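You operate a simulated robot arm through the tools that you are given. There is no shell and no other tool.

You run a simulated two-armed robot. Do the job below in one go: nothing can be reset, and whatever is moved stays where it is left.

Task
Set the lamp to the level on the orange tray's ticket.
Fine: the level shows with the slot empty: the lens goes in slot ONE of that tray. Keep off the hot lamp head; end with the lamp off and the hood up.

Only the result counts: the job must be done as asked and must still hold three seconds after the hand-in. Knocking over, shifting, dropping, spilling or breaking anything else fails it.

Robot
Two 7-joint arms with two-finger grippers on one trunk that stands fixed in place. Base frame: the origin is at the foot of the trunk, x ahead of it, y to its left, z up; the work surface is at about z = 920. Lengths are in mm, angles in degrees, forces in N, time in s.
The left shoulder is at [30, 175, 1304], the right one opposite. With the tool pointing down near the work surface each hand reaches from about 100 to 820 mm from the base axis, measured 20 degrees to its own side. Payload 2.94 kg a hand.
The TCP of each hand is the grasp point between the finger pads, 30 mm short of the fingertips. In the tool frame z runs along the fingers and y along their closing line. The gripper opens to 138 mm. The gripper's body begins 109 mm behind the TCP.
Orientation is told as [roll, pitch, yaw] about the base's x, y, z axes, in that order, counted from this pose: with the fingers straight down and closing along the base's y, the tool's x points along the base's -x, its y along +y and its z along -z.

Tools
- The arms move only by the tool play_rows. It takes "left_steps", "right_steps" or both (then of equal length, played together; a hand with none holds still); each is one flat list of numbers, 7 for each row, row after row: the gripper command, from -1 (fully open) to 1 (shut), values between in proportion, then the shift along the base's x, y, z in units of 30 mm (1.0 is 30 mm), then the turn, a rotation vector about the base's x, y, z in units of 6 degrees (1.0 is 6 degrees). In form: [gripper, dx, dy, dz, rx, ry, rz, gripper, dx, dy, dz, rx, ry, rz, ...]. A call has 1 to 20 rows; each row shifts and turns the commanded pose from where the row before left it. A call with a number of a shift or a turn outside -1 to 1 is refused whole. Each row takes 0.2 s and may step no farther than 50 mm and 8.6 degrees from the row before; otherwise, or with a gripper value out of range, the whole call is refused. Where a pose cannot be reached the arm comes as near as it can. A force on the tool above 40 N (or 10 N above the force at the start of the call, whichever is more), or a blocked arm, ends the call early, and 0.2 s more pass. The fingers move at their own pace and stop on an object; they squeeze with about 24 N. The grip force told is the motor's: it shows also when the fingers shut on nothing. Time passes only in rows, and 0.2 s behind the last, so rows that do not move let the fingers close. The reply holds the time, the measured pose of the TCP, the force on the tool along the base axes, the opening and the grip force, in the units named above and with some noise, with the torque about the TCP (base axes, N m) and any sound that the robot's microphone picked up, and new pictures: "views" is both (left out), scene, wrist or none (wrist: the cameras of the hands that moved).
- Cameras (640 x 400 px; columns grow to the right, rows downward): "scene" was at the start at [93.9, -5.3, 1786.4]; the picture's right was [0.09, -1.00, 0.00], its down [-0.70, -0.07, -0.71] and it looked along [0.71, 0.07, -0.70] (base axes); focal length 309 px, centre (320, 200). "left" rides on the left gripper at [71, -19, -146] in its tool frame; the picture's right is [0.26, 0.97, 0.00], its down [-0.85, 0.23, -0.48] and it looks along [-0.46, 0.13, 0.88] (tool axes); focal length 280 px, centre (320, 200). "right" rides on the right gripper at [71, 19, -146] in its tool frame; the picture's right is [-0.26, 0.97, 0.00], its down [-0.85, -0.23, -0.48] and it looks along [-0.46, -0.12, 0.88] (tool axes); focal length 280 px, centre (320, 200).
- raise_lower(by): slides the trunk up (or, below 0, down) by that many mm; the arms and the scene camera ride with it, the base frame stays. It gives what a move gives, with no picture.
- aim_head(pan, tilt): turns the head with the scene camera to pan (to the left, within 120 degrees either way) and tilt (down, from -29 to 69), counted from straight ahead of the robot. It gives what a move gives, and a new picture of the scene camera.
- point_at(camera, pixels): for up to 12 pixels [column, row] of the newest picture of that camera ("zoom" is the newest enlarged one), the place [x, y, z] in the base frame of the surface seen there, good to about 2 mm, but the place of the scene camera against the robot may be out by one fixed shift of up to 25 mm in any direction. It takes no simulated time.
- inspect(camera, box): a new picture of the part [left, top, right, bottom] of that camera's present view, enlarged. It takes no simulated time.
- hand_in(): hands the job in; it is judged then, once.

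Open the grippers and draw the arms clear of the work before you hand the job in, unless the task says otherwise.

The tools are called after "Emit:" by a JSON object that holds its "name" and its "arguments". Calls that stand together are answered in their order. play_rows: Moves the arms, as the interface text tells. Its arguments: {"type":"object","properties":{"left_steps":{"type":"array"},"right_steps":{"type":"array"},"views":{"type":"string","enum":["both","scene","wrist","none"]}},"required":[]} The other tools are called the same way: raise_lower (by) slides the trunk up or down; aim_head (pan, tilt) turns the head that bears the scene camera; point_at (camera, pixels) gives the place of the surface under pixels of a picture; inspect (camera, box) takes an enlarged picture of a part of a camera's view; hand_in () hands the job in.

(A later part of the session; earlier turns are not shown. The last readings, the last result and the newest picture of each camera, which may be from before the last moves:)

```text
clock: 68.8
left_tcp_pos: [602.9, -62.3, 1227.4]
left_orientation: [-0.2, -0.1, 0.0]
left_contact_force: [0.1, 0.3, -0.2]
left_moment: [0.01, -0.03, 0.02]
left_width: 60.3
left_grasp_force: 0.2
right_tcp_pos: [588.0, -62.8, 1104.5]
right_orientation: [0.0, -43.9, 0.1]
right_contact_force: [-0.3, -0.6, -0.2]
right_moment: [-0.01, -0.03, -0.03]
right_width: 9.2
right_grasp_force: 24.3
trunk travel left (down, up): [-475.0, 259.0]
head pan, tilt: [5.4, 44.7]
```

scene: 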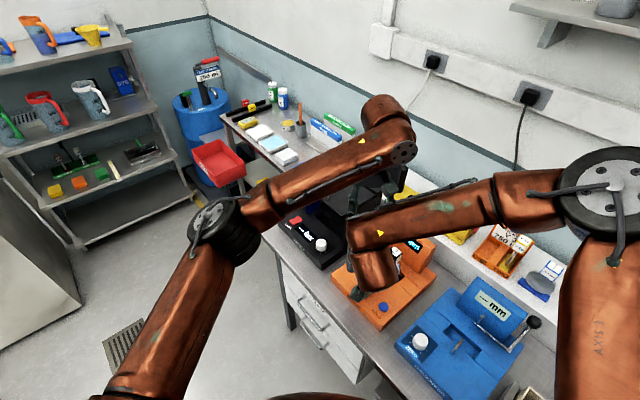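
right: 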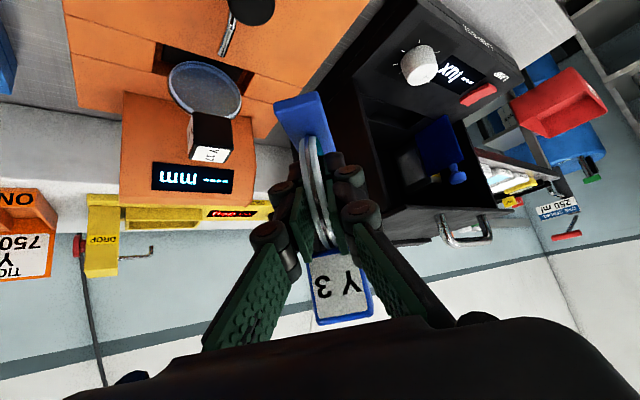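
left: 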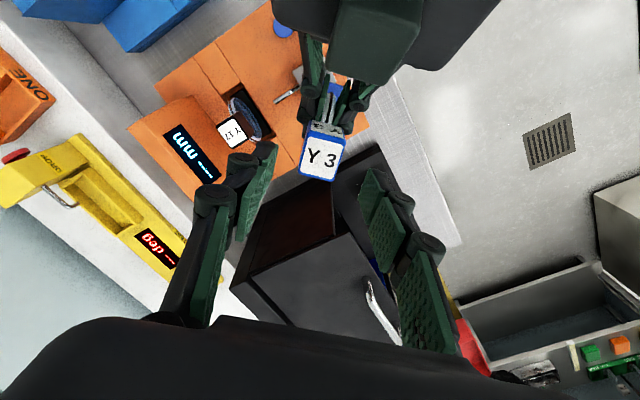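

The right hand alone holds the lens upright. I'll move the left arm up and away while raising the right hand gently 48 mm.

Emit:
{"name": "play_rows", "arguments": {"left_steps": [0.13, 0, 0, 0.8, 0, 0, 0, 0.13, 0, 0.3, 0.8, 0, 0, 0, 0.13, -0.2, 0.8, 0.3, 0, 0, 0, 0.13, -0.2, 0.9, 0, 0, 0, 0, 0.13, -0.2, 0.9, 0, 0, 0, 0, 0.13, -0.2, 0.9, 0, 0, 0, 0, 0.13, -0.2, 0.9, 0, 0, 0, 0, 0.13, -0.2, 0.9, 0, 0, 0, 0, 0.13, -0.2, 0.9, 0, 0, 0, 0, 0.13, -0.2, 0.9, 0, 0, 0, 0], "right_steps": [1, 0, 0, 0, 0, 0, 0, 1, 0, 0, 0, 0, 0, 0, 1, 0, 0, 0.2, 0, 0, 0, 1, 0, 0, 0.2, 0, 0, 0, 1, 0, 0, 0.2, 0, 0, 0, 1, 0, 0, 0.2, 0, 0, 0, 1, 0, 0, 0.2, 0, 0, 0, 1, 0, 0, 0.2, 0, 0, 0, 1, 0, 0, 0.2, 0, 0, 0, 1, 0, 0, 0.2, 0, 0, 0], "views": "both"}}

```text
clock: 71.0
left_tcp_pos: [552.9, 161.6, 1284.5]
left_orientation: [-0.2, -0.2, 0.0]
left_contact_force: [0.0, -0.6, -0.4]
left_moment: [0.02, -0.01, -0.02]
left_width: 60.0
left_grasp_force: 0.0
right_tcp_pos: [587.1, -61.6, 1152.4]
right_orientation: [-0.1, -43.9, 0.2]
right_contact_force: [-0.5, 0.1, -0.4]
right_moment: [0.0, -0.04, -0.04]
right_width: 9.0
right_grasp_force: 23.6
trunk travel left (down, up): [-475.0, 259.0]
head pan, tilt: [5.4, 44.7]
```

scene: 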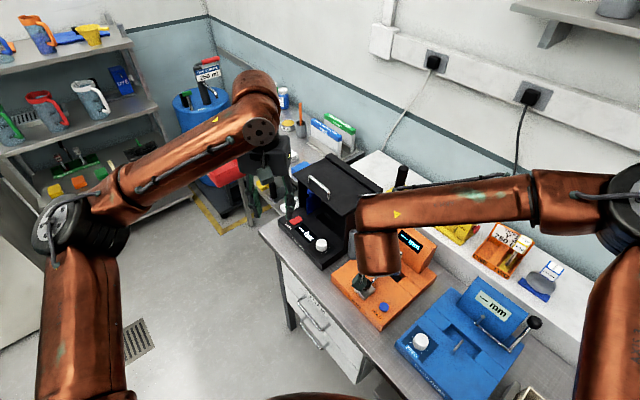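
right: 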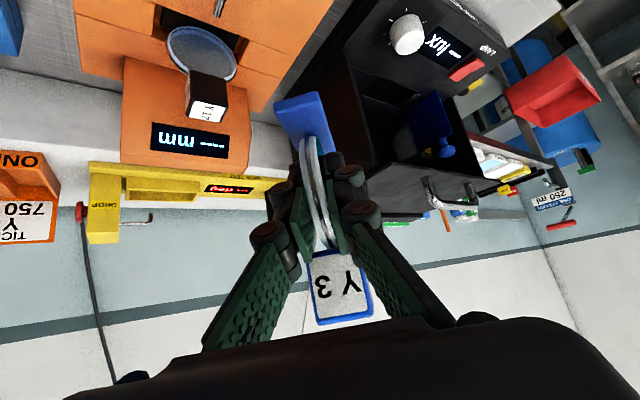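
left: 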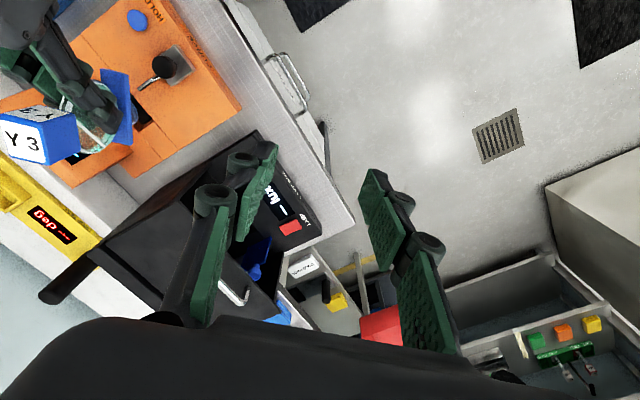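

Both holds are stable. I'll now carry the lens toward the tray front with a gentle ramp while turning to −41.5° yaw.

Emit:
{"name": "play_rows", "arguments": {"right_steps": [1, 0.055, -0.25, 0, 0, 0, -0.157, 1, 0.1, -0.45, 0, 0, 0, -0.283, 1, 0.131, -0.6, 0, 0, 0, -0.377, 1, 0.131, -0.6, 0, 0, 0, -0.377, 1, 0.131, -0.6, 0, 0, 0, -0.377, 1, 0.131, -0.6, 0, 0, 0, -0.377, 1, 0.131, -0.6, 0, 0, 0, -0.377, 1, 0.131, -0.6, 0, 0, 0, -0.377, 1, 0.131, -0.6, 0, 0, 0, -0.377, 1, 0.131, -0.6, 0, 0, 0, -0.377], "views": "both"}}

```text
clock: 73.2
left_tcp_pos: [553.3, 157.4, 1284.2]
left_orientation: [0.0, -0.1, 0.0]
left_contact_force: [0.3, -0.1, 1.4]
left_moment: [0.01, -0.01, 0.02]
left_width: 59.8
left_grasp_force: 0.1
right_tcp_pos: [623.4, -228.3, 1150.9]
right_orientation: [0.1, -43.9, -20.7]
right_contact_force: [-0.6, -0.8, -0.1]
right_moment: [-0.02, 0.02, -0.02]
right_width: 9.2
right_grasp_force: 23.7
trunk travel left (down, up): [-475.0, 259.0]
head pan, tilt: [5.4, 44.7]
```

scene: 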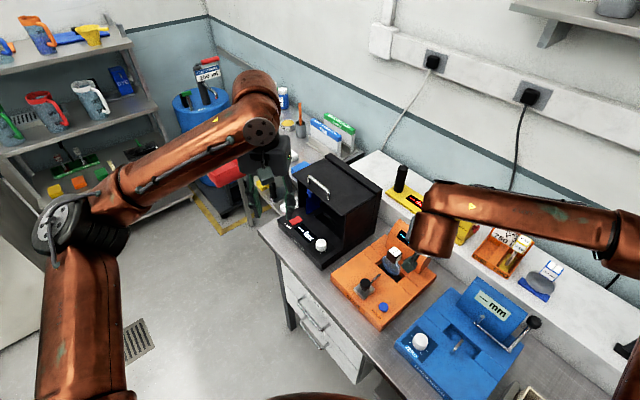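
right: 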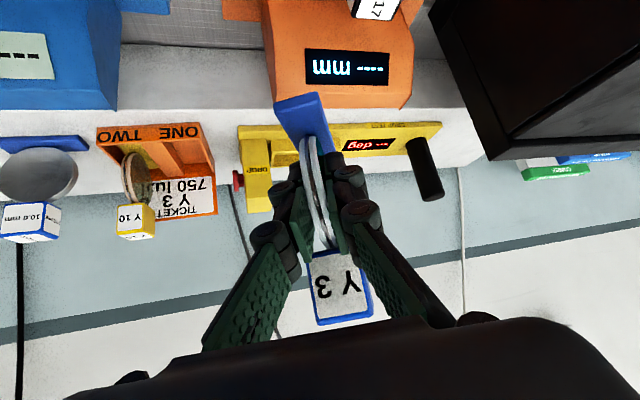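

The lens hasn't moved in the grip. I'll continue the second half of the carry.

Emit:
{"name": "play_rows", "arguments": {"right_steps": [1, 0.131, -0.6, 0, 0, 0, -0.377, 1, 0.131, -0.6, 0, 0, 0, -0.377, 1, 0.131, -0.6, 0, 0, 0, -0.377, 1, 0.131, -0.6, 0, 0, 0, -0.377, 1, 0.131, -0.6, 0, 0, 0, -0.377, 1, 0.131, -0.6, 0, 0, 0, -0.377, 1, 0.131, -0.6, 0, 0, 0, -0.377, 1, 0.131, -0.6, 0, 0, 0, -0.377, 1, 0.1, -0.45, 0, 0, 0, -0.283, 1, 0.055, -0.25, 0, 0, 0, -0.17], "views": "both"}}

Emit:
{"name": "inspect", "arguments": {"camera": "right", "box": [200, 60, 440, 260]}}

```text
clock: 75.4
left_tcp_pos: [552.5, 158.1, 1285.2]
left_orientation: [-0.1, -0.1, 0.0]
left_contact_force: [-0.2, -0.4, 0.5]
left_moment: [0.01, -0.02, -0.03]
left_width: 60.0
left_grasp_force: 0.1
right_tcp_pos: [659.8, -392.3, 1151.6]
right_orientation: [0.0, -43.9, -41.5]
right_contact_force: [-0.1, 0.9, -0.4]
right_moment: [-0.01, 0.01, 0.0]
right_width: 9.3
right_grasp_force: 24.3
trunk travel left (down, up): [-475.0, 259.0]
head pan, tilt: [5.4, 44.7]
```

scene: 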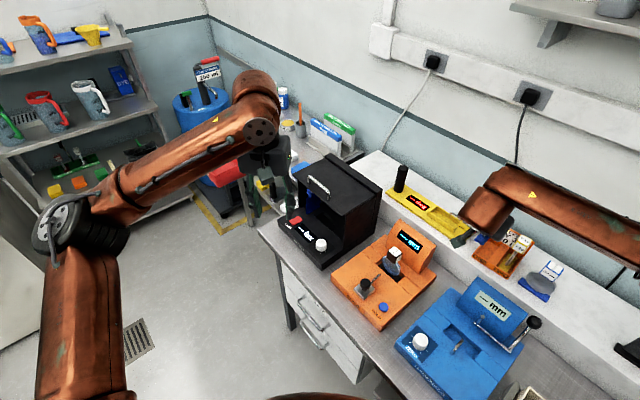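
right: 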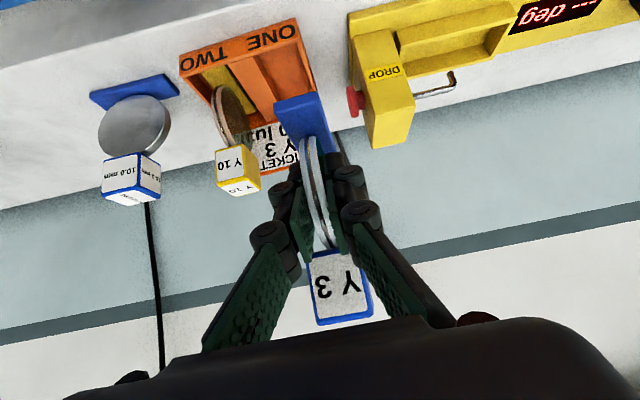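

```text
2.00 times, centred on (320, 160) of right
```

zoom: 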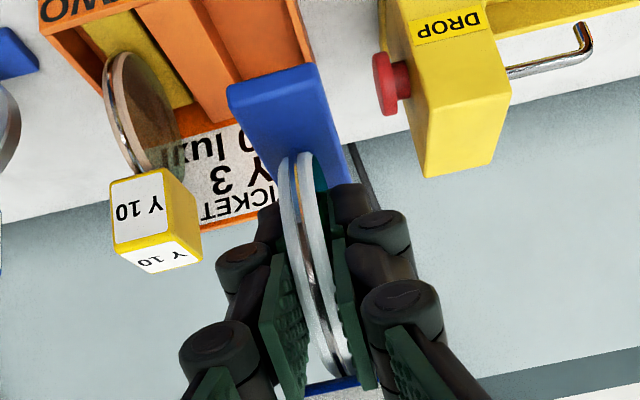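

The lens is now beside the tray. I'll measure foot corners and the tray compartment in this view.

Emit:
{"name": "point_at", "arguments": {"camera": "zoom", "pixels": [[233, 95], [308, 70], [262, 148], [340, 175], [270, 85], [250, 120], [325, 120], [300, 170], [315, 66], [230, 90], [345, 180], [285, 165]]}}

Emit:
{"name": "point_at", "arguments": {"camera": "right", "pixels": [[180, 62], [298, 22], [245, 58], [262, 80], [285, 55], [275, 35], [296, 60], [312, 78], [250, 100], [235, 65], [300, 30], [205, 70]]}}

```text
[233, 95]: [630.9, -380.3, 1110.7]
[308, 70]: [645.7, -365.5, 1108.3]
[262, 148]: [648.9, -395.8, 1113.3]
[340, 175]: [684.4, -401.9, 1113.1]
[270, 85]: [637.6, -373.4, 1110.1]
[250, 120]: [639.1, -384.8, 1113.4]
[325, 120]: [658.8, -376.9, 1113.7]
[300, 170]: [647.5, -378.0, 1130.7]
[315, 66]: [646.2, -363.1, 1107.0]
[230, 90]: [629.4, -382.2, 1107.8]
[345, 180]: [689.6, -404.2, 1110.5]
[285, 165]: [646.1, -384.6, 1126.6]
```

```text
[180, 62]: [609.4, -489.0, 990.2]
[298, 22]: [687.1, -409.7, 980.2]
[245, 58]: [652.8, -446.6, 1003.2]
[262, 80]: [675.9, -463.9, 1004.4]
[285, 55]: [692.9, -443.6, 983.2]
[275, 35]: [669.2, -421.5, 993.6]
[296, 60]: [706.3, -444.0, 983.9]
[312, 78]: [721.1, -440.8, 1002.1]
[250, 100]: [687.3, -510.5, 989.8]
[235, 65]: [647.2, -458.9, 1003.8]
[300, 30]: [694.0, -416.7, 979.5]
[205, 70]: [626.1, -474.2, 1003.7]
```

Foot width measures 25 mm. I need the compartment's inner limits too, so I'll enlarge the tray in this view.

Emit:
{"name": "inspect", "arguments": {"camera": "right", "box": [170, 10, 330, 130]}}

```text
3.33 times, centred on (250, 70) of right
```

zoom: 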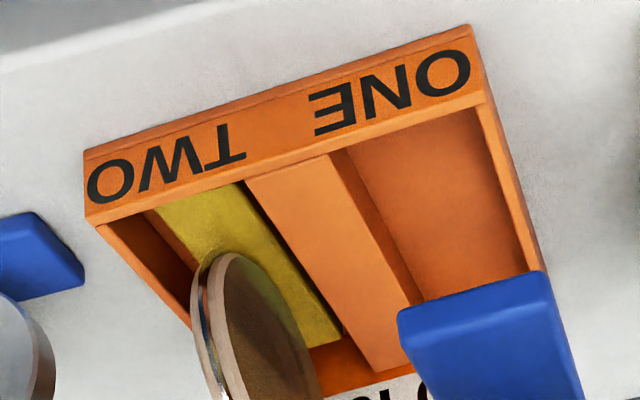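

I'll query the interior edges: the yellow foot's far end, the floor and wall boundaries.

Emit:
{"name": "point_at", "arguments": {"camera": "zoom", "pixels": [[338, 340], [300, 335], [325, 372], [345, 365], [398, 362], [352, 160], [465, 118], [520, 260], [420, 295], [180, 205], [235, 190], [315, 345]]}}

```text
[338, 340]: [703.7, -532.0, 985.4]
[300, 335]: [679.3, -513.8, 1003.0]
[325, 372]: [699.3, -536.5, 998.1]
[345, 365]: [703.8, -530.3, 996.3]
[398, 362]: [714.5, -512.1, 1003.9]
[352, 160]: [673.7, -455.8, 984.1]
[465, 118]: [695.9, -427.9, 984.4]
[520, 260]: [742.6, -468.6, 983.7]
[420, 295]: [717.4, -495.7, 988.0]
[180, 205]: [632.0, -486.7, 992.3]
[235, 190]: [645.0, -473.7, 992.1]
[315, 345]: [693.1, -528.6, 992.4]
```

Slot ONE's interior is about 37 mm by 95 mm and its centre comes out at (703.8,-459.3). I'll confirm the foot length using the identical 10 mm lens foot, plus my lens's front corner.

Emit:
{"name": "inspect", "arguments": {"camera": "right", "box": [80, 60, 200, 150]}}

Emit:
{"name": "point_at", "arguments": {"camera": "right", "pixels": [[91, 96], [163, 76], [178, 92], [107, 110], [335, 153], [332, 148], [275, 105], [312, 92], [318, 92], [273, 103]]}}

```text
4.44 times, centred on (140, 105) of right
```

zoom: 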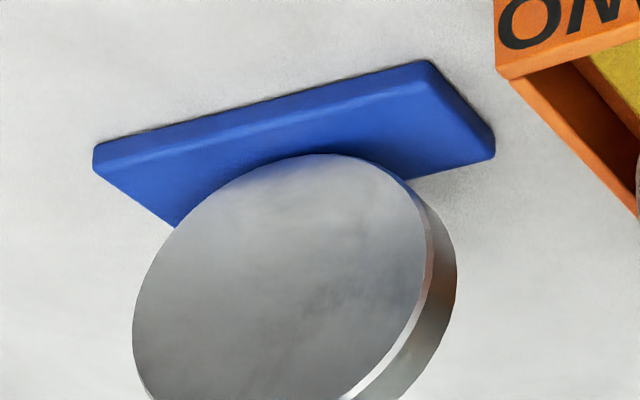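

```text
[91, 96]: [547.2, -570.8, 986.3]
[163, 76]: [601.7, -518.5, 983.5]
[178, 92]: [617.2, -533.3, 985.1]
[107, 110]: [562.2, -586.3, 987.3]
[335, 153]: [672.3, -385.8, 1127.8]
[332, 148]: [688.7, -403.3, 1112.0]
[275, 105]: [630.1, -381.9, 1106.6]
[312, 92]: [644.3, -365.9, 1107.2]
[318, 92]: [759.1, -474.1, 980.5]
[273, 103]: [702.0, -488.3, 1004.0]
```

Foot length is about 78 mm, so the lens has ±8 mm lengthwise and ±6 mm sideways margin. I'll move above slot ONE and descend to leave the foot about 20 mm above the floor, just over the rim.

Emit:
{"name": "play_rows", "arguments": {"right_steps": [1, 0.12, -0.2, 0, 0, 0, 0, 1, 0.24, -0.4, 0, 0, 0, 0, 1, 0.24, -0.4, 0, 0, 0, 0, 1, 0.24, -0.4, 0, 0, 0, 0, 1, 0.24, -0.4, 0, 0, 0, 0, 1, 0.113, -0.19, 0, 0, 0, 0, 1, 0, 0, -0.3, 0, 0, 0, 1, 0, 0, -0.5, 0, 0, 0, 1, 0, 0, -0.5, 0, 0, 0, 1, 0, 0, -0.5, 0, 0, 0, 1, 0, 0, -0.5, 0, 0, 0, 1, 0, 0, -0.3, 0, 0, 0], "views": "both"}}

Emit:
{"name": "inspect", "arguments": {"camera": "right", "box": [200, 60, 440, 260]}}

Emit:
{"name": "inspect", "arguments": {"camera": "scene", "box": [450, 200, 560, 300]}}

```text
clock: 78.0
left_tcp_pos: [553.4, 157.8, 1283.2]
left_orientation: [-0.1, 0.0, 0.0]
left_contact_force: [0.1, -0.1, 0.3]
left_moment: [-0.02, -0.01, 0.02]
left_width: 60.2
left_grasp_force: 0.1
right_tcp_pos: [696.6, -452.7, 1073.7]
right_orientation: [0.0, -43.9, -41.3]
right_contact_force: [-0.4, 0.4, -0.5]
right_moment: [0.06, 0.01, 0.03]
right_width: 9.4
right_grasp_force: 24.1
trunk travel left (down, up): [-475.0, 259.0]
head pan, tilt: [5.4, 44.7]
```

scene: 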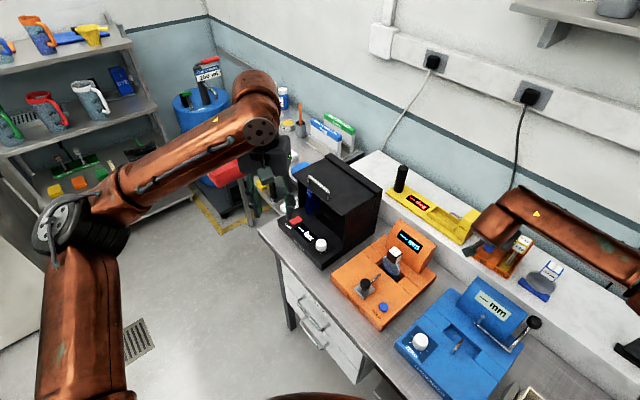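
right: 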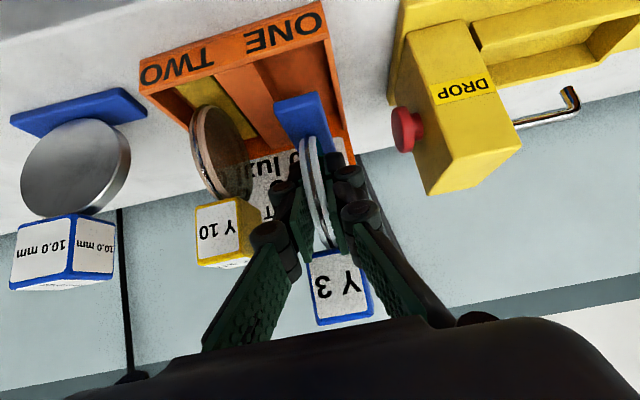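

```text
2.00 times, centred on (320, 160) of right
```

zoom: 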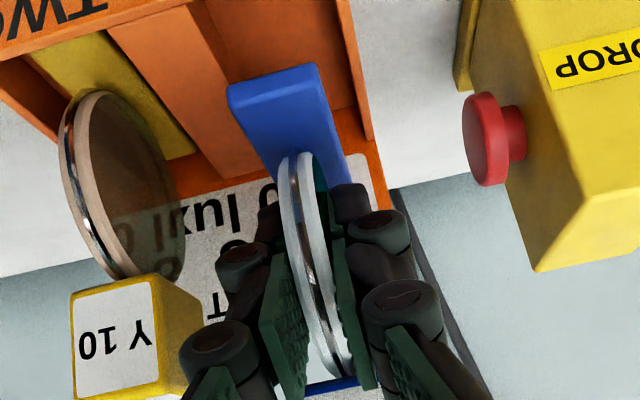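

```text
4.00 times, centred on (505, 250) of scene
```

zoom: 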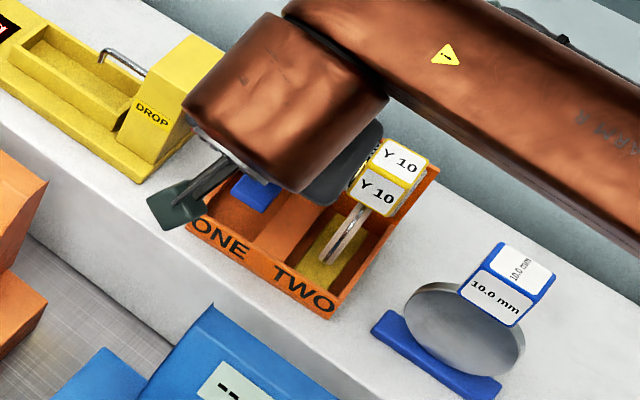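

The foot hovers over compartment ONE. I'll verify its corners against the compartment.

Emit:
{"name": "point_at", "arguments": {"camera": "right", "pixels": [[275, 106], [316, 94], [295, 100], [332, 148], [280, 118], [320, 115], [325, 45], [341, 120], [262, 70], [300, 80]]}}

```text
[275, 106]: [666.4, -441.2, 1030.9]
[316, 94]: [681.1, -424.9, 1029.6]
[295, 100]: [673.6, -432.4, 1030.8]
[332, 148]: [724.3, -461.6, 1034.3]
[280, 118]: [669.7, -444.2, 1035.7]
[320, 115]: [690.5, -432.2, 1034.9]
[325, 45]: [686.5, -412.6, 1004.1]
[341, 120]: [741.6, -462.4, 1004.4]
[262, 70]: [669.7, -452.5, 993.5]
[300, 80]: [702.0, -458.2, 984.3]
```

The foot spans s 69.5–93 against walls at 63–100, and t 10.5–88.5 against 4–99, so it's well centred. I'll lower it 32 mm, then continue finely.

Emit:
{"name": "play_rows", "arguments": {"right_steps": [1, 0, 0, -0.25, 0, 0, 0, 1, 0, 0, -0.3, 0, 0, 0, 1, 0, 0, -0.3, 0, 0, 0, 1, 0, 0, -0.2, 0, 0, 0], "views": "wrist"}}

Emit:
{"name": "play_rows", "arguments": {"right_steps": [1, 0, 0, -0.1, 0, 0, 0, 1, 0, 0, -0.1, 0, 0, 0], "views": "none"}}

```text
clock: 79.0
left_tcp_pos: [552.8, 158.2, 1284.3]
left_orientation: [-0.2, -0.1, 0.0]
left_contact_force: [-0.1, -1.2, 0.6]
left_moment: [0.03, -0.02, 0.01]
left_width: 60.1
left_grasp_force: 0.2
right_tcp_pos: [695.7, -452.6, 1040.5]
right_orientation: [0.0, -43.9, -41.4]
right_contact_force: [-0.3, 1.2, -1.0]
right_moment: [0.01, 0.02, 0.02]
right_width: 9.3
right_grasp_force: 24.1
trunk travel left (down, up): [-475.0, 259.0]
head pan, tilt: [5.4, 44.7]
```

right: 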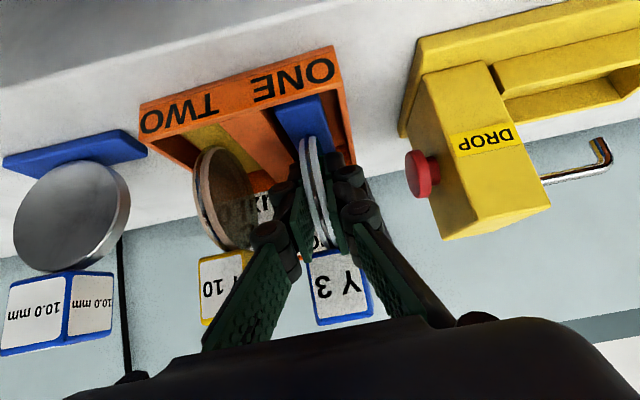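

```text
clock: 79.6
left_tcp_pos: [554.2, 158.9, 1284.1]
left_orientation: [-0.3, -0.1, 0.1]
left_contact_force: [-0.1, 0.2, 0.2]
left_moment: [0.0, -0.01, 0.0]
left_width: 60.3
left_grasp_force: 0.0
right_tcp_pos: [695.5, -451.7, 1036.1]
right_orientation: [0.0, -43.9, -41.4]
right_contact_force: [-1.0, 0.7, -1.1]
right_moment: [-0.01, 0.03, -0.01]
right_width: 9.4
right_grasp_force: 23.7
trunk travel left (down, up): [-475.0, 259.0]
head pan, tilt: [5.4, 44.7]
```

No contact yet at z≈1036. I'll continue in 1.5 mm steps.

Emit:
{"name": "play_rows", "arguments": {"right_steps": [1, 0, 0, -0.05, 0, 0, 0, 1, 0, 0, -0.05, 0, 0, 0], "views": "none"}}

Emit:
{"name": "play_rows", "arguments": {"right_steps": [1, 0, 0, -0.05, 0, 0, 0], "views": "wrist"}}

Emit:
{"name": "inspect", "arguments": {"camera": "right", "box": [240, 40, 400, 180]}}

```text
clock: 80.2
left_tcp_pos: [553.8, 158.6, 1284.8]
left_orientation: [-0.1, -0.1, 0.0]
left_contact_force: [-0.4, 0.2, 0.3]
left_moment: [0.01, -0.04, 0.0]
left_width: 60.3
left_grasp_force: 0.0
right_tcp_pos: [696.0, -452.1, 1033.5]
right_orientation: [0.0, -43.9, -41.4]
right_contact_force: [0.2, -0.6, -1.3]
right_moment: [0.01, 0.02, -0.01]
right_width: 9.1
right_grasp_force: 24.1
trunk travel left (down, up): [-475.0, 259.0]
head pan, tilt: [5.4, 44.7]
```

```text
clock: 80.6
left_tcp_pos: [553.3, 159.7, 1285.3]
left_orientation: [-0.1, 0.0, 0.0]
left_contact_force: [-0.1, 0.0, 0.5]
left_moment: [0.0, 0.02, 0.0]
left_width: 59.9
left_grasp_force: 0.0
right_tcp_pos: [696.2, -451.1, 1032.2]
right_orientation: [-0.1, -44.0, -41.5]
right_contact_force: [-1.2, -0.5, 2.9]
right_moment: [-0.12, -0.09, -0.01]
right_width: 9.1
right_grasp_force: 24.5
trunk travel left (down, up): [-475.0, 259.0]
head pan, tilt: [5.4, 44.7]
```

right: 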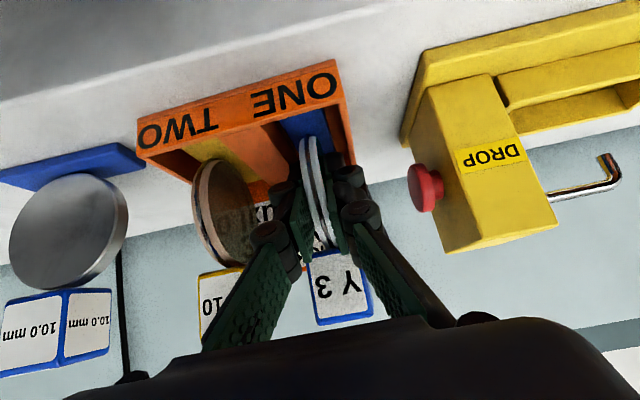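

```text
2.86 times, centred on (320, 110) of right
```

zoom: 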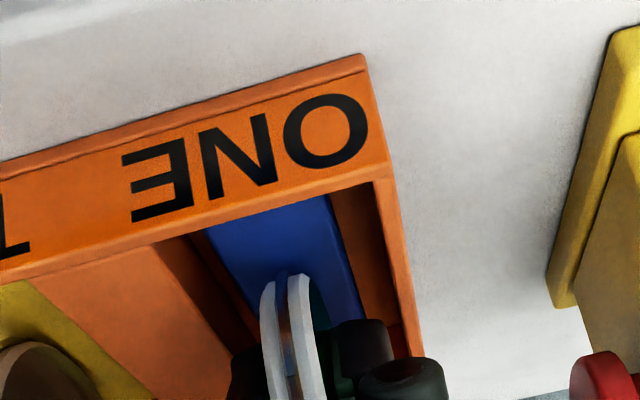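

The upward force rose to 2.9 N, so the foot has seated on the floor of slot ONE. I'll open just to 15 mm, to avoid touching the divider, and check the lens stays put.

Emit:
{"name": "play_rows", "arguments": {"right_steps": [0.88, 0, 0, 0, 0, 0, 0, 0.82, 0, 0, 0, 0, 0, 0, 0.783, 0, 0, 0, 0, 0, 0, 0.783, 0, 0, 0, 0, 0, 0], "views": "wrist"}}

Emit:
{"name": "inspect", "arguments": {"camera": "right", "box": [220, 60, 420, 340]}}

```text
clock: 81.6
left_tcp_pos: [553.3, 158.4, 1284.5]
left_orientation: [-0.3, -0.1, 0.1]
left_contact_force: [1.2, -0.6, 0.5]
left_moment: [0.0, -0.04, 0.01]
left_width: 60.0
left_grasp_force: 0.0
right_tcp_pos: [695.6, -453.4, 1032.0]
right_orientation: [0.1, -43.9, -41.4]
right_contact_force: [0.1, 0.0, 0.8]
right_moment: [0.01, 0.0, -0.01]
right_width: 14.7
right_grasp_force: 0.0
trunk travel left (down, up): [-475.0, 259.0]
head pan, tilt: [5.4, 44.7]
```

right: 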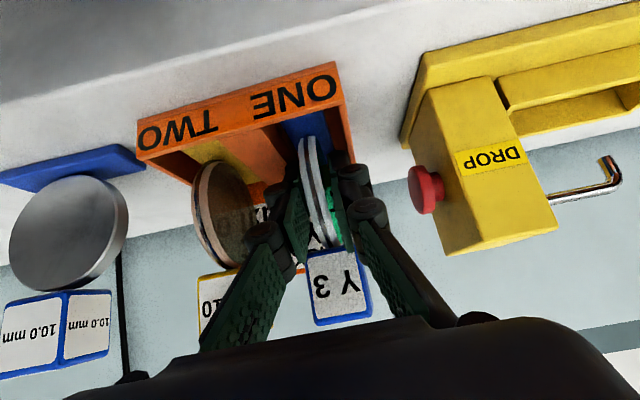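

```text
1.43 times, centred on (320, 200) of right
```

zoom: 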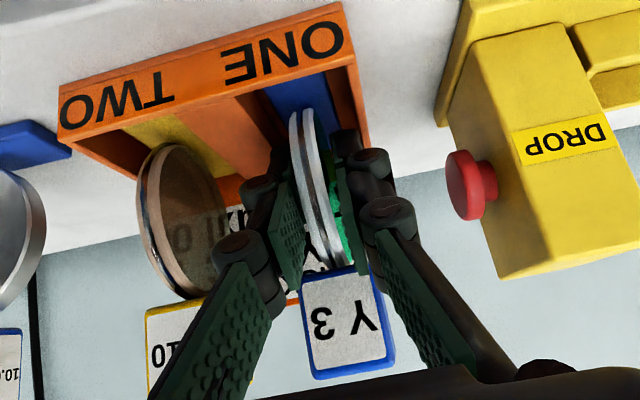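

The lens stands in slot ONE by itself. I'll centre the fingers by ~1.5 mm and back out along the finger axis slowly, opening a bit more once clear of the divider.

Emit:
{"name": "play_rows", "arguments": {"right_steps": [0.783, -0.03, -0.035, 0, 0, 0, 0, 0.783, -0.104, 0.092, 0.144, 0, 0, 0, 0.783, -0.104, 0.092, 0.144, 0, 0, 0, 0.7, -0.104, 0.092, 0.144, 0, 0, 0, 0.6, -0.156, 0.138, 0.216, 0, 0, 0, 0.6, -0.26, 0.23, 0.36, 0, 0, 0], "views": "wrist"}}

```text
clock: 83.0
left_tcp_pos: [553.7, 158.0, 1284.6]
left_orientation: [-0.2, -0.1, 0.0]
left_contact_force: [-0.2, -1.3, -0.1]
left_moment: [0.02, -0.03, 0.0]
left_width: 60.0
left_grasp_force: 0.0
right_tcp_pos: [672.2, -433.2, 1063.3]
right_orientation: [0.1, -43.9, -41.6]
right_contact_force: [-0.6, 0.1, 0.5]
right_moment: [-0.01, 0.0, 0.0]
right_width: 27.6
right_grasp_force: 0.0
trunk travel left (down, up): [-475.0, 259.0]
head pan, tilt: [5.4, 44.7]
```

right: 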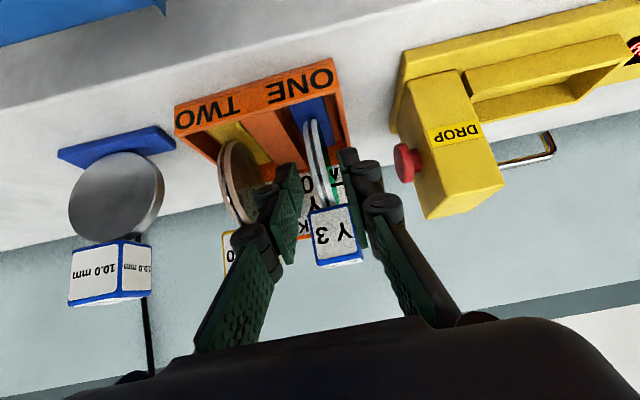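

The lens stays upright in slot ONE. I'll continue retreating the right hand well clear and look at the result.

Emit:
{"name": "play_rows", "arguments": {"right_steps": [0.5, -0.519, 0.459, 0.72, 0, 0, 0, 0.4, -0.519, 0.459, 0.72, 0, 0, 0, 0.3, -0.519, 0.459, 0.72, 0, 0, 0, 0.2, -0.519, 0.459, 0.72, 0, 0, 0, 0.1, -0.519, 0.459, 0.72, 0, 0, 0, 0.1, -0.4, -0.3, 0.5, 0, 0, 0], "views": "both"}}

Emit:
{"name": "inspect", "arguments": {"camera": "right", "box": [180, 60, 420, 260]}}

Emit:
{"name": "inspect", "arguments": {"camera": "scene", "box": [450, 200, 560, 300]}}

```text
clock: 84.4
left_tcp_pos: [551.7, 156.9, 1285.0]
left_orientation: [-0.1, -0.2, 0.0]
left_contact_force: [-0.3, -0.4, 1.0]
left_moment: [0.03, 0.01, 0.0]
left_width: 60.0
left_grasp_force: 0.0
right_tcp_pos: [582.7, -373.9, 1185.9]
right_orientation: [0.1, -43.9, -41.5]
right_contact_force: [-0.8, 1.0, -1.2]
right_moment: [0.03, 0.02, -0.02]
right_width: 61.9
right_grasp_force: 0.1
trunk travel left (down, up): [-475.0, 259.0]
head pan, tilt: [5.4, 44.7]
```

scene: 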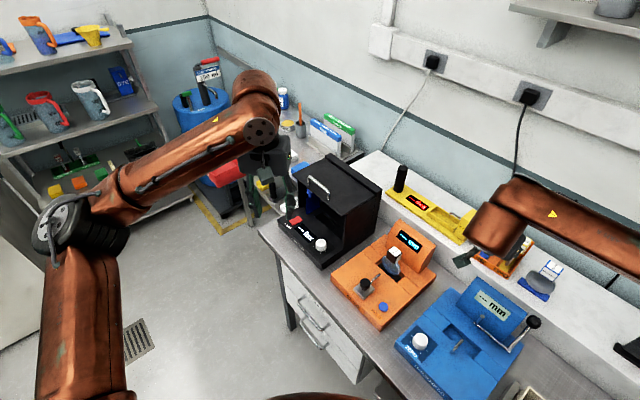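
right: 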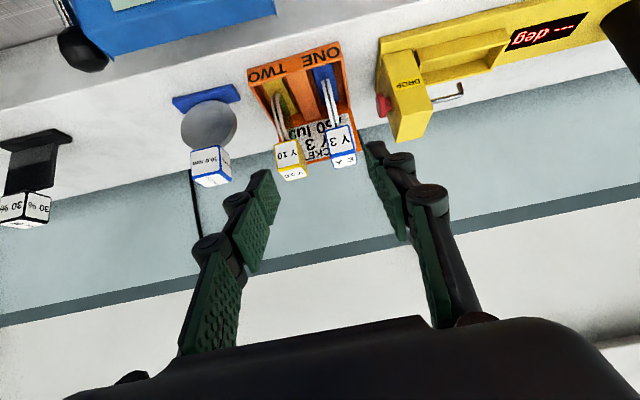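

```text
2.00 times, centred on (300, 160) of right
```

zoom: 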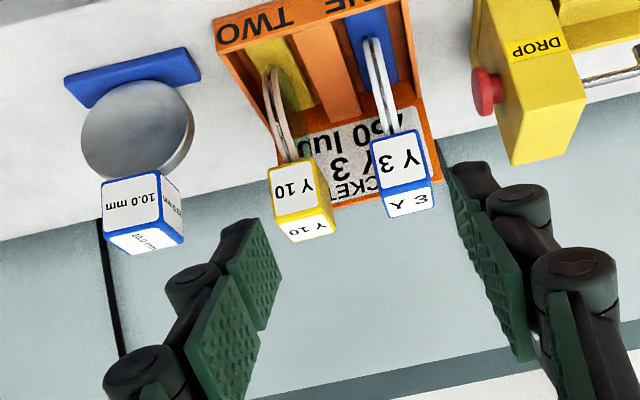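

```text
4.00 times, centred on (505, 250) of scene
```

zoom: 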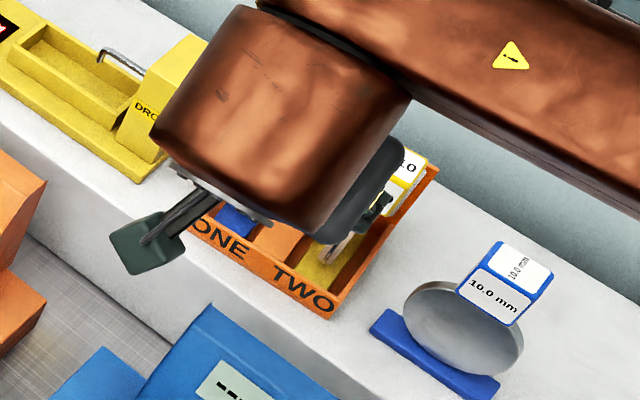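

The Y 3 lens now stands upright in slot ONE. Next I'll bring the left hand over the lamp panel to view the switch and dial, and draw the right arm back.

Emit:
{"name": "play_rows", "arguments": {"left_steps": [0.13, 0.6, -0.03, -0.9, 0, 0, 0, 0.13, 0.6, -0.03, -0.9, 0, 0, 0, 0.13, 0.6, -0.03, -0.9, 0, 0, 0, 0.13, 0.6, -0.03, -0.9, 0, 0, 0, 0.13, 0.6, -0.03, -0.9, 0, 0, 0, 0.13, 0.6, -0.03, -0.9, 0, 0, 0, 0.13, 0.6, -0.03, -0.9, 0, 0, 0, 0.13, 0.6, -0.03, -0.9, 0, 0, 0], "right_steps": [0.1, -0.3, 0, 0.5, 0, 0, 0, 0.1, -0.4, 0, 0.4, 0, 0, 0, 0.1, -0.5, 0, 0.3, 0, 0, 0, 0.1, -0.5, 0, 0.3, 0, 0, 0, 0.1, -0.5, 0, 0.3, 0, 0, 0, 0.1, -0.5, 0, 0.3, 0, 0, 0, 0.1, -0.5, 0, 0.3, 0, 0, 0, 0.1, -0.5, 0, 0.3, 0, 0, 0], "views": "both"}}

Emit:
{"name": "inspect", "arguments": {"camera": "left", "box": [180, 60, 460, 240]}}

Emit:
{"name": "inspect", "arguments": {"camera": "scene", "box": [470, 210, 570, 300]}}

```text
clock: 86.2
left_tcp_pos: [698.1, 153.4, 1069.2]
left_orientation: [-0.1, -0.2, 0.0]
left_contact_force: [-0.6, -0.9, -0.7]
left_moment: [0.01, 0.02, 0.01]
left_width: 59.9
left_grasp_force: 0.1
right_tcp_pos: [472.4, -374.3, 1266.1]
right_orientation: [0.0, -43.9, -41.4]
right_contact_force: [0.1, -0.4, -0.2]
right_moment: [0.04, 0.03, -0.02]
right_width: 61.9
right_grasp_force: 0.0
trunk travel left (down, up): [-475.0, 259.0]
head pan, tilt: [5.4, 44.7]
```

scene: 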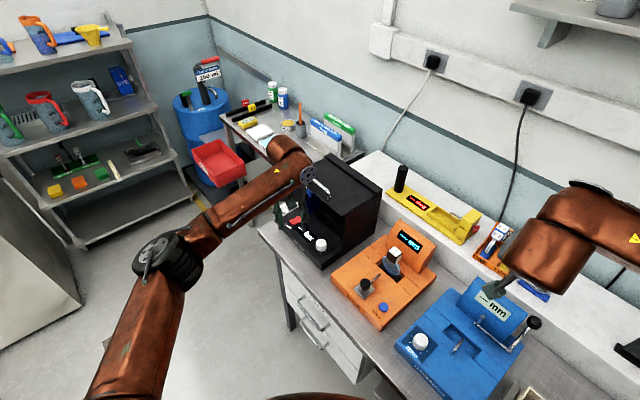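
right: 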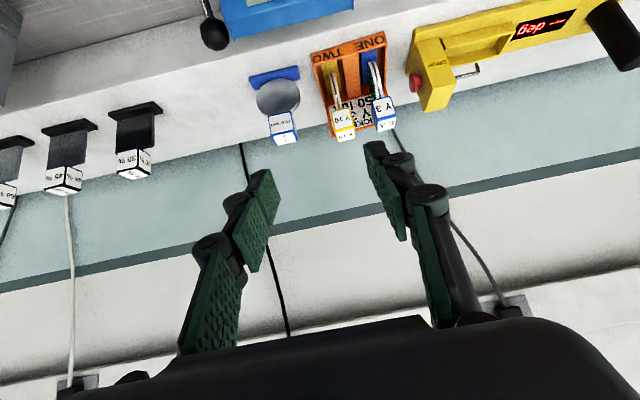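
left: 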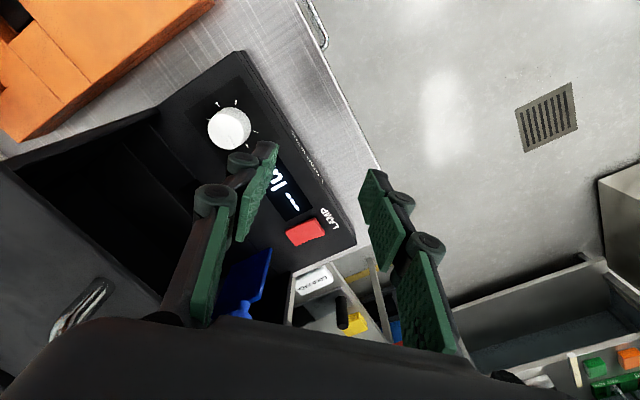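

```text
2.22 times, centred on (320, 150) of left
```

zoom: 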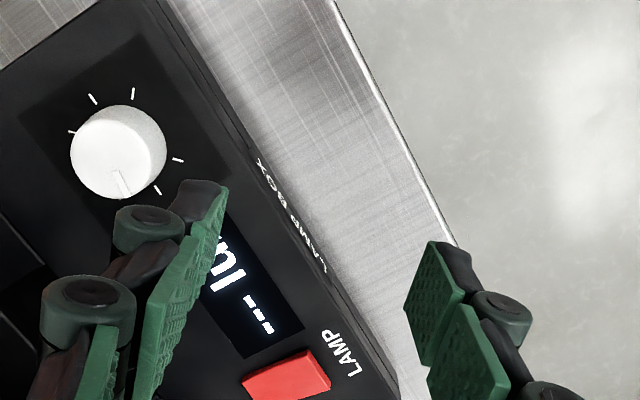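

```text
4.44 times, centred on (520, 255) of scene
```

zoom: 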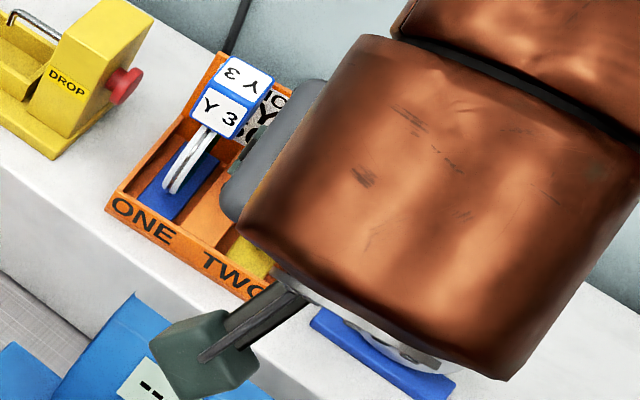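

The lens is fine in slot ONE. I'll measure the knob and the red switch with the left camera.

Emit:
{"name": "point_at", "arguments": {"camera": "left", "pixels": [[229, 130], [217, 125], [242, 122], [226, 143], [231, 112], [304, 229], [292, 237], [320, 233], [314, 218], [290, 226], [310, 242], [240, 140]]}}

Emit:
{"name": "inspect", "arguments": {"camera": "left", "box": [190, 80, 280, 170]}}

Emit:
{"name": "inspect", "arguments": {"camera": "left", "box": [260, 180, 360, 260]}}

```text
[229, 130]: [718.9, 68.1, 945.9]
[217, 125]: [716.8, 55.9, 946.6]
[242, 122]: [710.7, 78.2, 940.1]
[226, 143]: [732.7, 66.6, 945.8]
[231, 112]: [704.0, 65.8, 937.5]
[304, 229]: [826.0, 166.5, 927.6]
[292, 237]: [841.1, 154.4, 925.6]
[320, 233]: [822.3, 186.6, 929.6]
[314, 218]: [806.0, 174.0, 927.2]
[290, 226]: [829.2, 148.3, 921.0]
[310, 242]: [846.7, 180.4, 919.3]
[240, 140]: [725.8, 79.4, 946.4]
```

```text
4.44 times, centred on (235, 125) of left
```

zoom: 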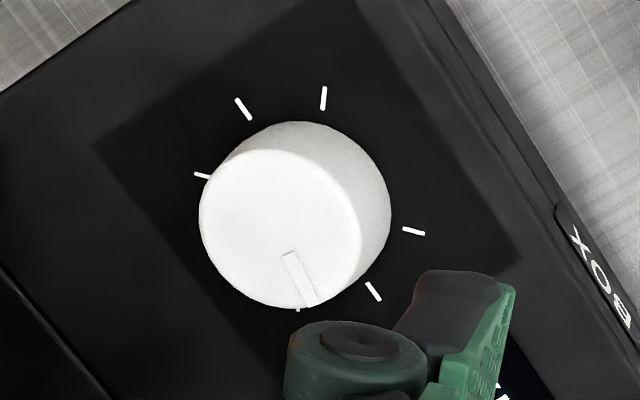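

```text
5.00 times, centred on (310, 220) of left
```

zoom: 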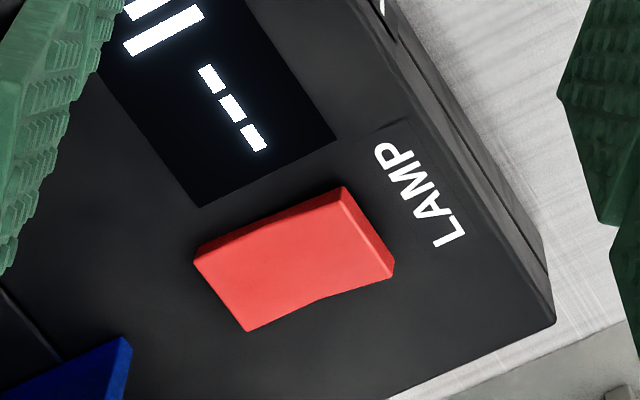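

The switch is a rocker about 40 mm long: its front end near "LAMP" is raised (z≈930) and its back end is low (z≈925), so it's off. I'll set the left hand, fingers closed, at 45° in front of it.

Emit:
{"name": "play_rows", "arguments": {"left_steps": [1, 0.193, 0.104, -0.1, 0, 0, -0.94, 1, 0.193, 0.104, -0.1, 0, 0, -0.94, 1, 0.193, 0.104, -0.1, 0, 0, -0.94, 1, 0.193, 0.104, -0.1, 0, 0, -0.94, 1, 0.193, 0.104, -0.1, 0, 0, -0.94, 1, 0.193, 0.104, -0.1, 0, 0, -0.94, 1, 0.193, 0.104, -0.1, 0, 0, -0.94, 1, 0.193, 0.104, -0.1, 0, 0, -0.92, 1, 0.193, 0.104, -0.188, -0.665, -0.665, 0, 1, 0.193, 0.104, -0.188, -0.665, -0.665, 0, 1, 0.193, 0.104, -0.188, -0.665, -0.665, 0, 1, 0.193, 0.104, -0.188, -0.665, -0.665, 0, 1, 0.193, 0.104, -0.188, -0.665, -0.665, 0, 1, 0.193, 0.104, -0.188, -0.665, -0.665, 0, 1, 0.193, 0.104, -0.188, -0.665, -0.665, 0, 1, 0.193, 0.104, -0.188, -0.648, -0.648, 0], "views": "both"}}

Emit:
{"name": "inspect", "arguments": {"camera": "left", "box": [220, 40, 440, 240]}}

```text
clock: 89.6
left_tcp_pos: [791.4, 202.0, 998.8]
left_orientation: [-0.1, -45.2, -45.0]
left_contact_force: [-0.4, 0.3, -0.7]
left_moment: [-0.02, 0.02, -0.03]
left_width: 0.0
left_grasp_force: 24.4
right_tcp_pos: [472.0, -373.6, 1265.9]
right_orientation: [-0.1, -43.9, -41.5]
right_contact_force: [0.1, -0.2, -0.7]
right_moment: [-0.01, -0.01, -0.04]
right_width: 62.0
right_grasp_force: 0.1
trunk travel left (down, up): [-475.0, 259.0]
head pan, tilt: [5.4, 44.7]
```

scene: 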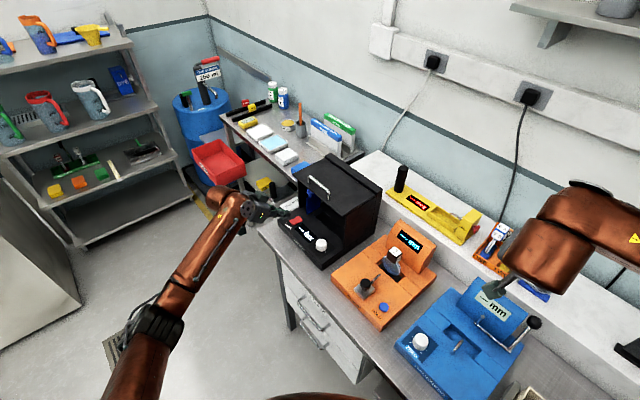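
left: 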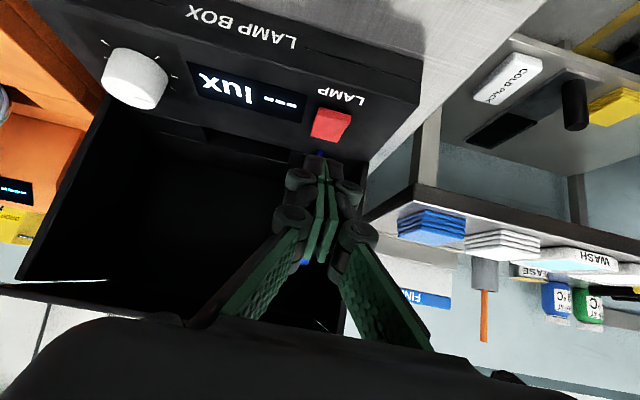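

```text
2.00 times, centred on (330, 140) of left
```

zoom: 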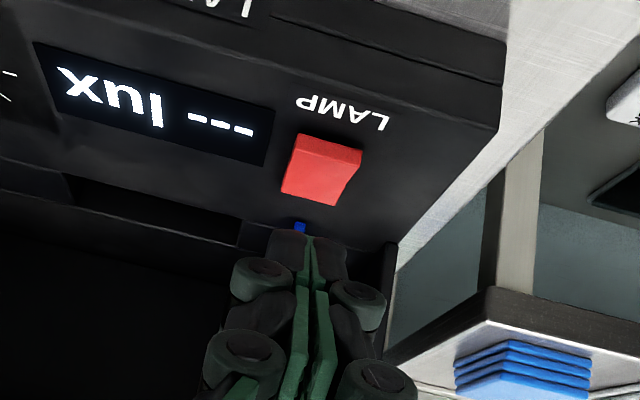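

The rocker is clearly visible at (330,124). I'll measure it once more from here.

Emit:
{"name": "point_at", "arguments": {"camera": "zoom", "pixels": [[302, 140], [355, 153], [330, 150], [320, 172], [310, 195], [285, 188], [335, 200], [345, 180], [300, 165], [328, 137]]}}

```text
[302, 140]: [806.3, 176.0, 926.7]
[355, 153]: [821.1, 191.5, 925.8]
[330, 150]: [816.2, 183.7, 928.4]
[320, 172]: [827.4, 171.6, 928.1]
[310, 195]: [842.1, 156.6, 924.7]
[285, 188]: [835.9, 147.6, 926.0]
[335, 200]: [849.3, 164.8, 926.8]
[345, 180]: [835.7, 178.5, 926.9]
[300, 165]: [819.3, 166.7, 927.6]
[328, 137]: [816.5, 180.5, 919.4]
```

The rocker's front facet is centred near (813.7,183.7) and higher than the back. I'll come above the front end and press down.

Emit:
{"name": "play_rows", "arguments": {"left_steps": [1, 0.313, -0.242, -0.5, 0, 0, 0, 1, 0.313, -0.242, -0.5, 0, 0, 0, 1, 0, 0, -0.2, 0, 0, 0, 1, 0, 0, -0.15, 0, 0, 0], "views": "wrist"}}

Emit:
{"name": "inspect", "arguments": {"camera": "left", "box": [220, 60, 440, 260]}}

```text
clock: 90.6
left_tcp_pos: [809.2, 186.6, 958.3]
left_orientation: [-0.1, -45.1, -45.1]
left_contact_force: [-0.3, 0.6, -1.1]
left_moment: [-0.02, -0.01, 0.03]
left_width: 0.0
left_grasp_force: 23.6
right_tcp_pos: [472.1, -374.1, 1266.6]
right_orientation: [0.0, -43.9, -41.3]
right_contact_force: [-0.3, 0.7, 0.6]
right_moment: [0.0, 0.01, 0.0]
right_width: 62.0
right_grasp_force: 0.0
trunk travel left (down, up): [-475.0, 259.0]
head pan, tilt: [5.4, 44.7]
```

left: 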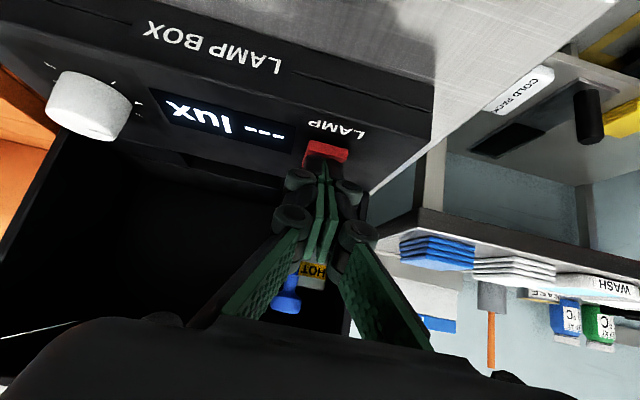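

```text
2.00 times, centred on (330, 160) of left
```

zoom: 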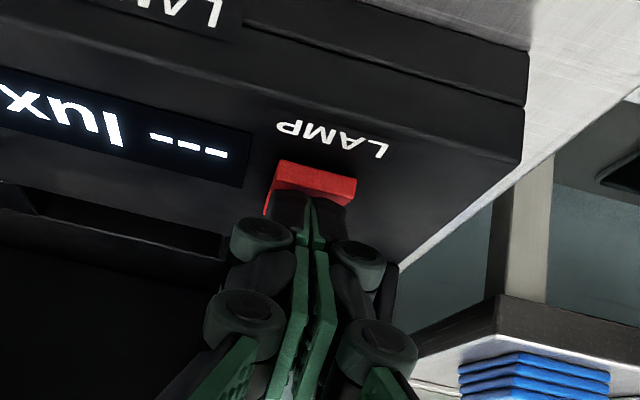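

The fingertip hovers over the rocker, with a red strip still visible in front. I'll shift 6 mm toward the front and press in small steps.

Emit:
{"name": "play_rows", "arguments": {"left_steps": [1, -0.14, 0.14, 0, 0, 0, 0, 1, 0, 0, -0.1, 0, 0, 0, 1, 0, 0, -0.1, 0, 0, 0], "views": "wrist"}}

Emit:
{"name": "play_rows", "arguments": {"left_steps": [1, 0, 0, -0.1, 0, 0, 0], "views": "wrist"}}

```text
clock: 91.4
left_tcp_pos: [805.0, 190.8, 951.8]
left_orientation: [-0.3, -45.2, -45.1]
left_contact_force: [0.5, 0.5, -1.0]
left_moment: [-0.01, -0.02, 0.02]
left_width: 0.0
left_grasp_force: 28.7
right_tcp_pos: [471.9, -374.7, 1266.4]
right_orientation: [-0.1, -43.9, -41.5]
right_contact_force: [-1.6, -0.3, 0.5]
right_moment: [-0.01, -0.01, -0.03]
right_width: 62.2
right_grasp_force: 0.1
trunk travel left (down, up): [-475.0, 259.0]
head pan, tilt: [5.4, 44.7]
```

left: 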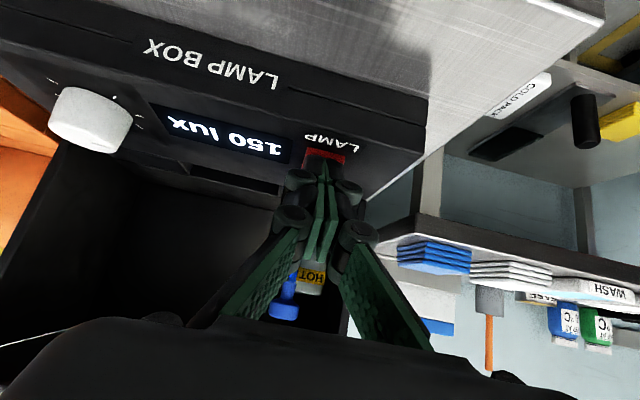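

```text
clock: 91.8
left_tcp_pos: [804.3, 191.9, 951.9]
left_orientation: [0.0, -45.2, -45.1]
left_contact_force: [-2.0, 1.3, 6.2]
left_moment: [0.0, 0.0, 0.0]
left_width: 6.2
left_grasp_force: 28.3
right_tcp_pos: [472.2, -373.1, 1265.2]
right_orientation: [0.1, -44.0, -41.5]
right_contact_force: [0.4, -0.5, -0.5]
right_moment: [0.0, 0.03, 0.0]
right_width: 62.0
right_grasp_force: 0.1
trunk travel left (down, up): [-475.0, 259.0]
head pan, tilt: [5.4, 44.7]
```

left: 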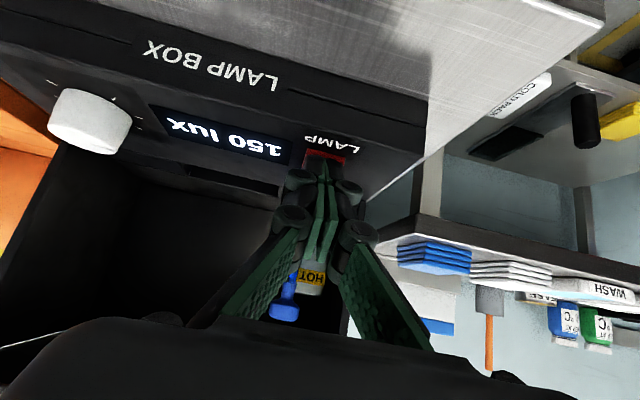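

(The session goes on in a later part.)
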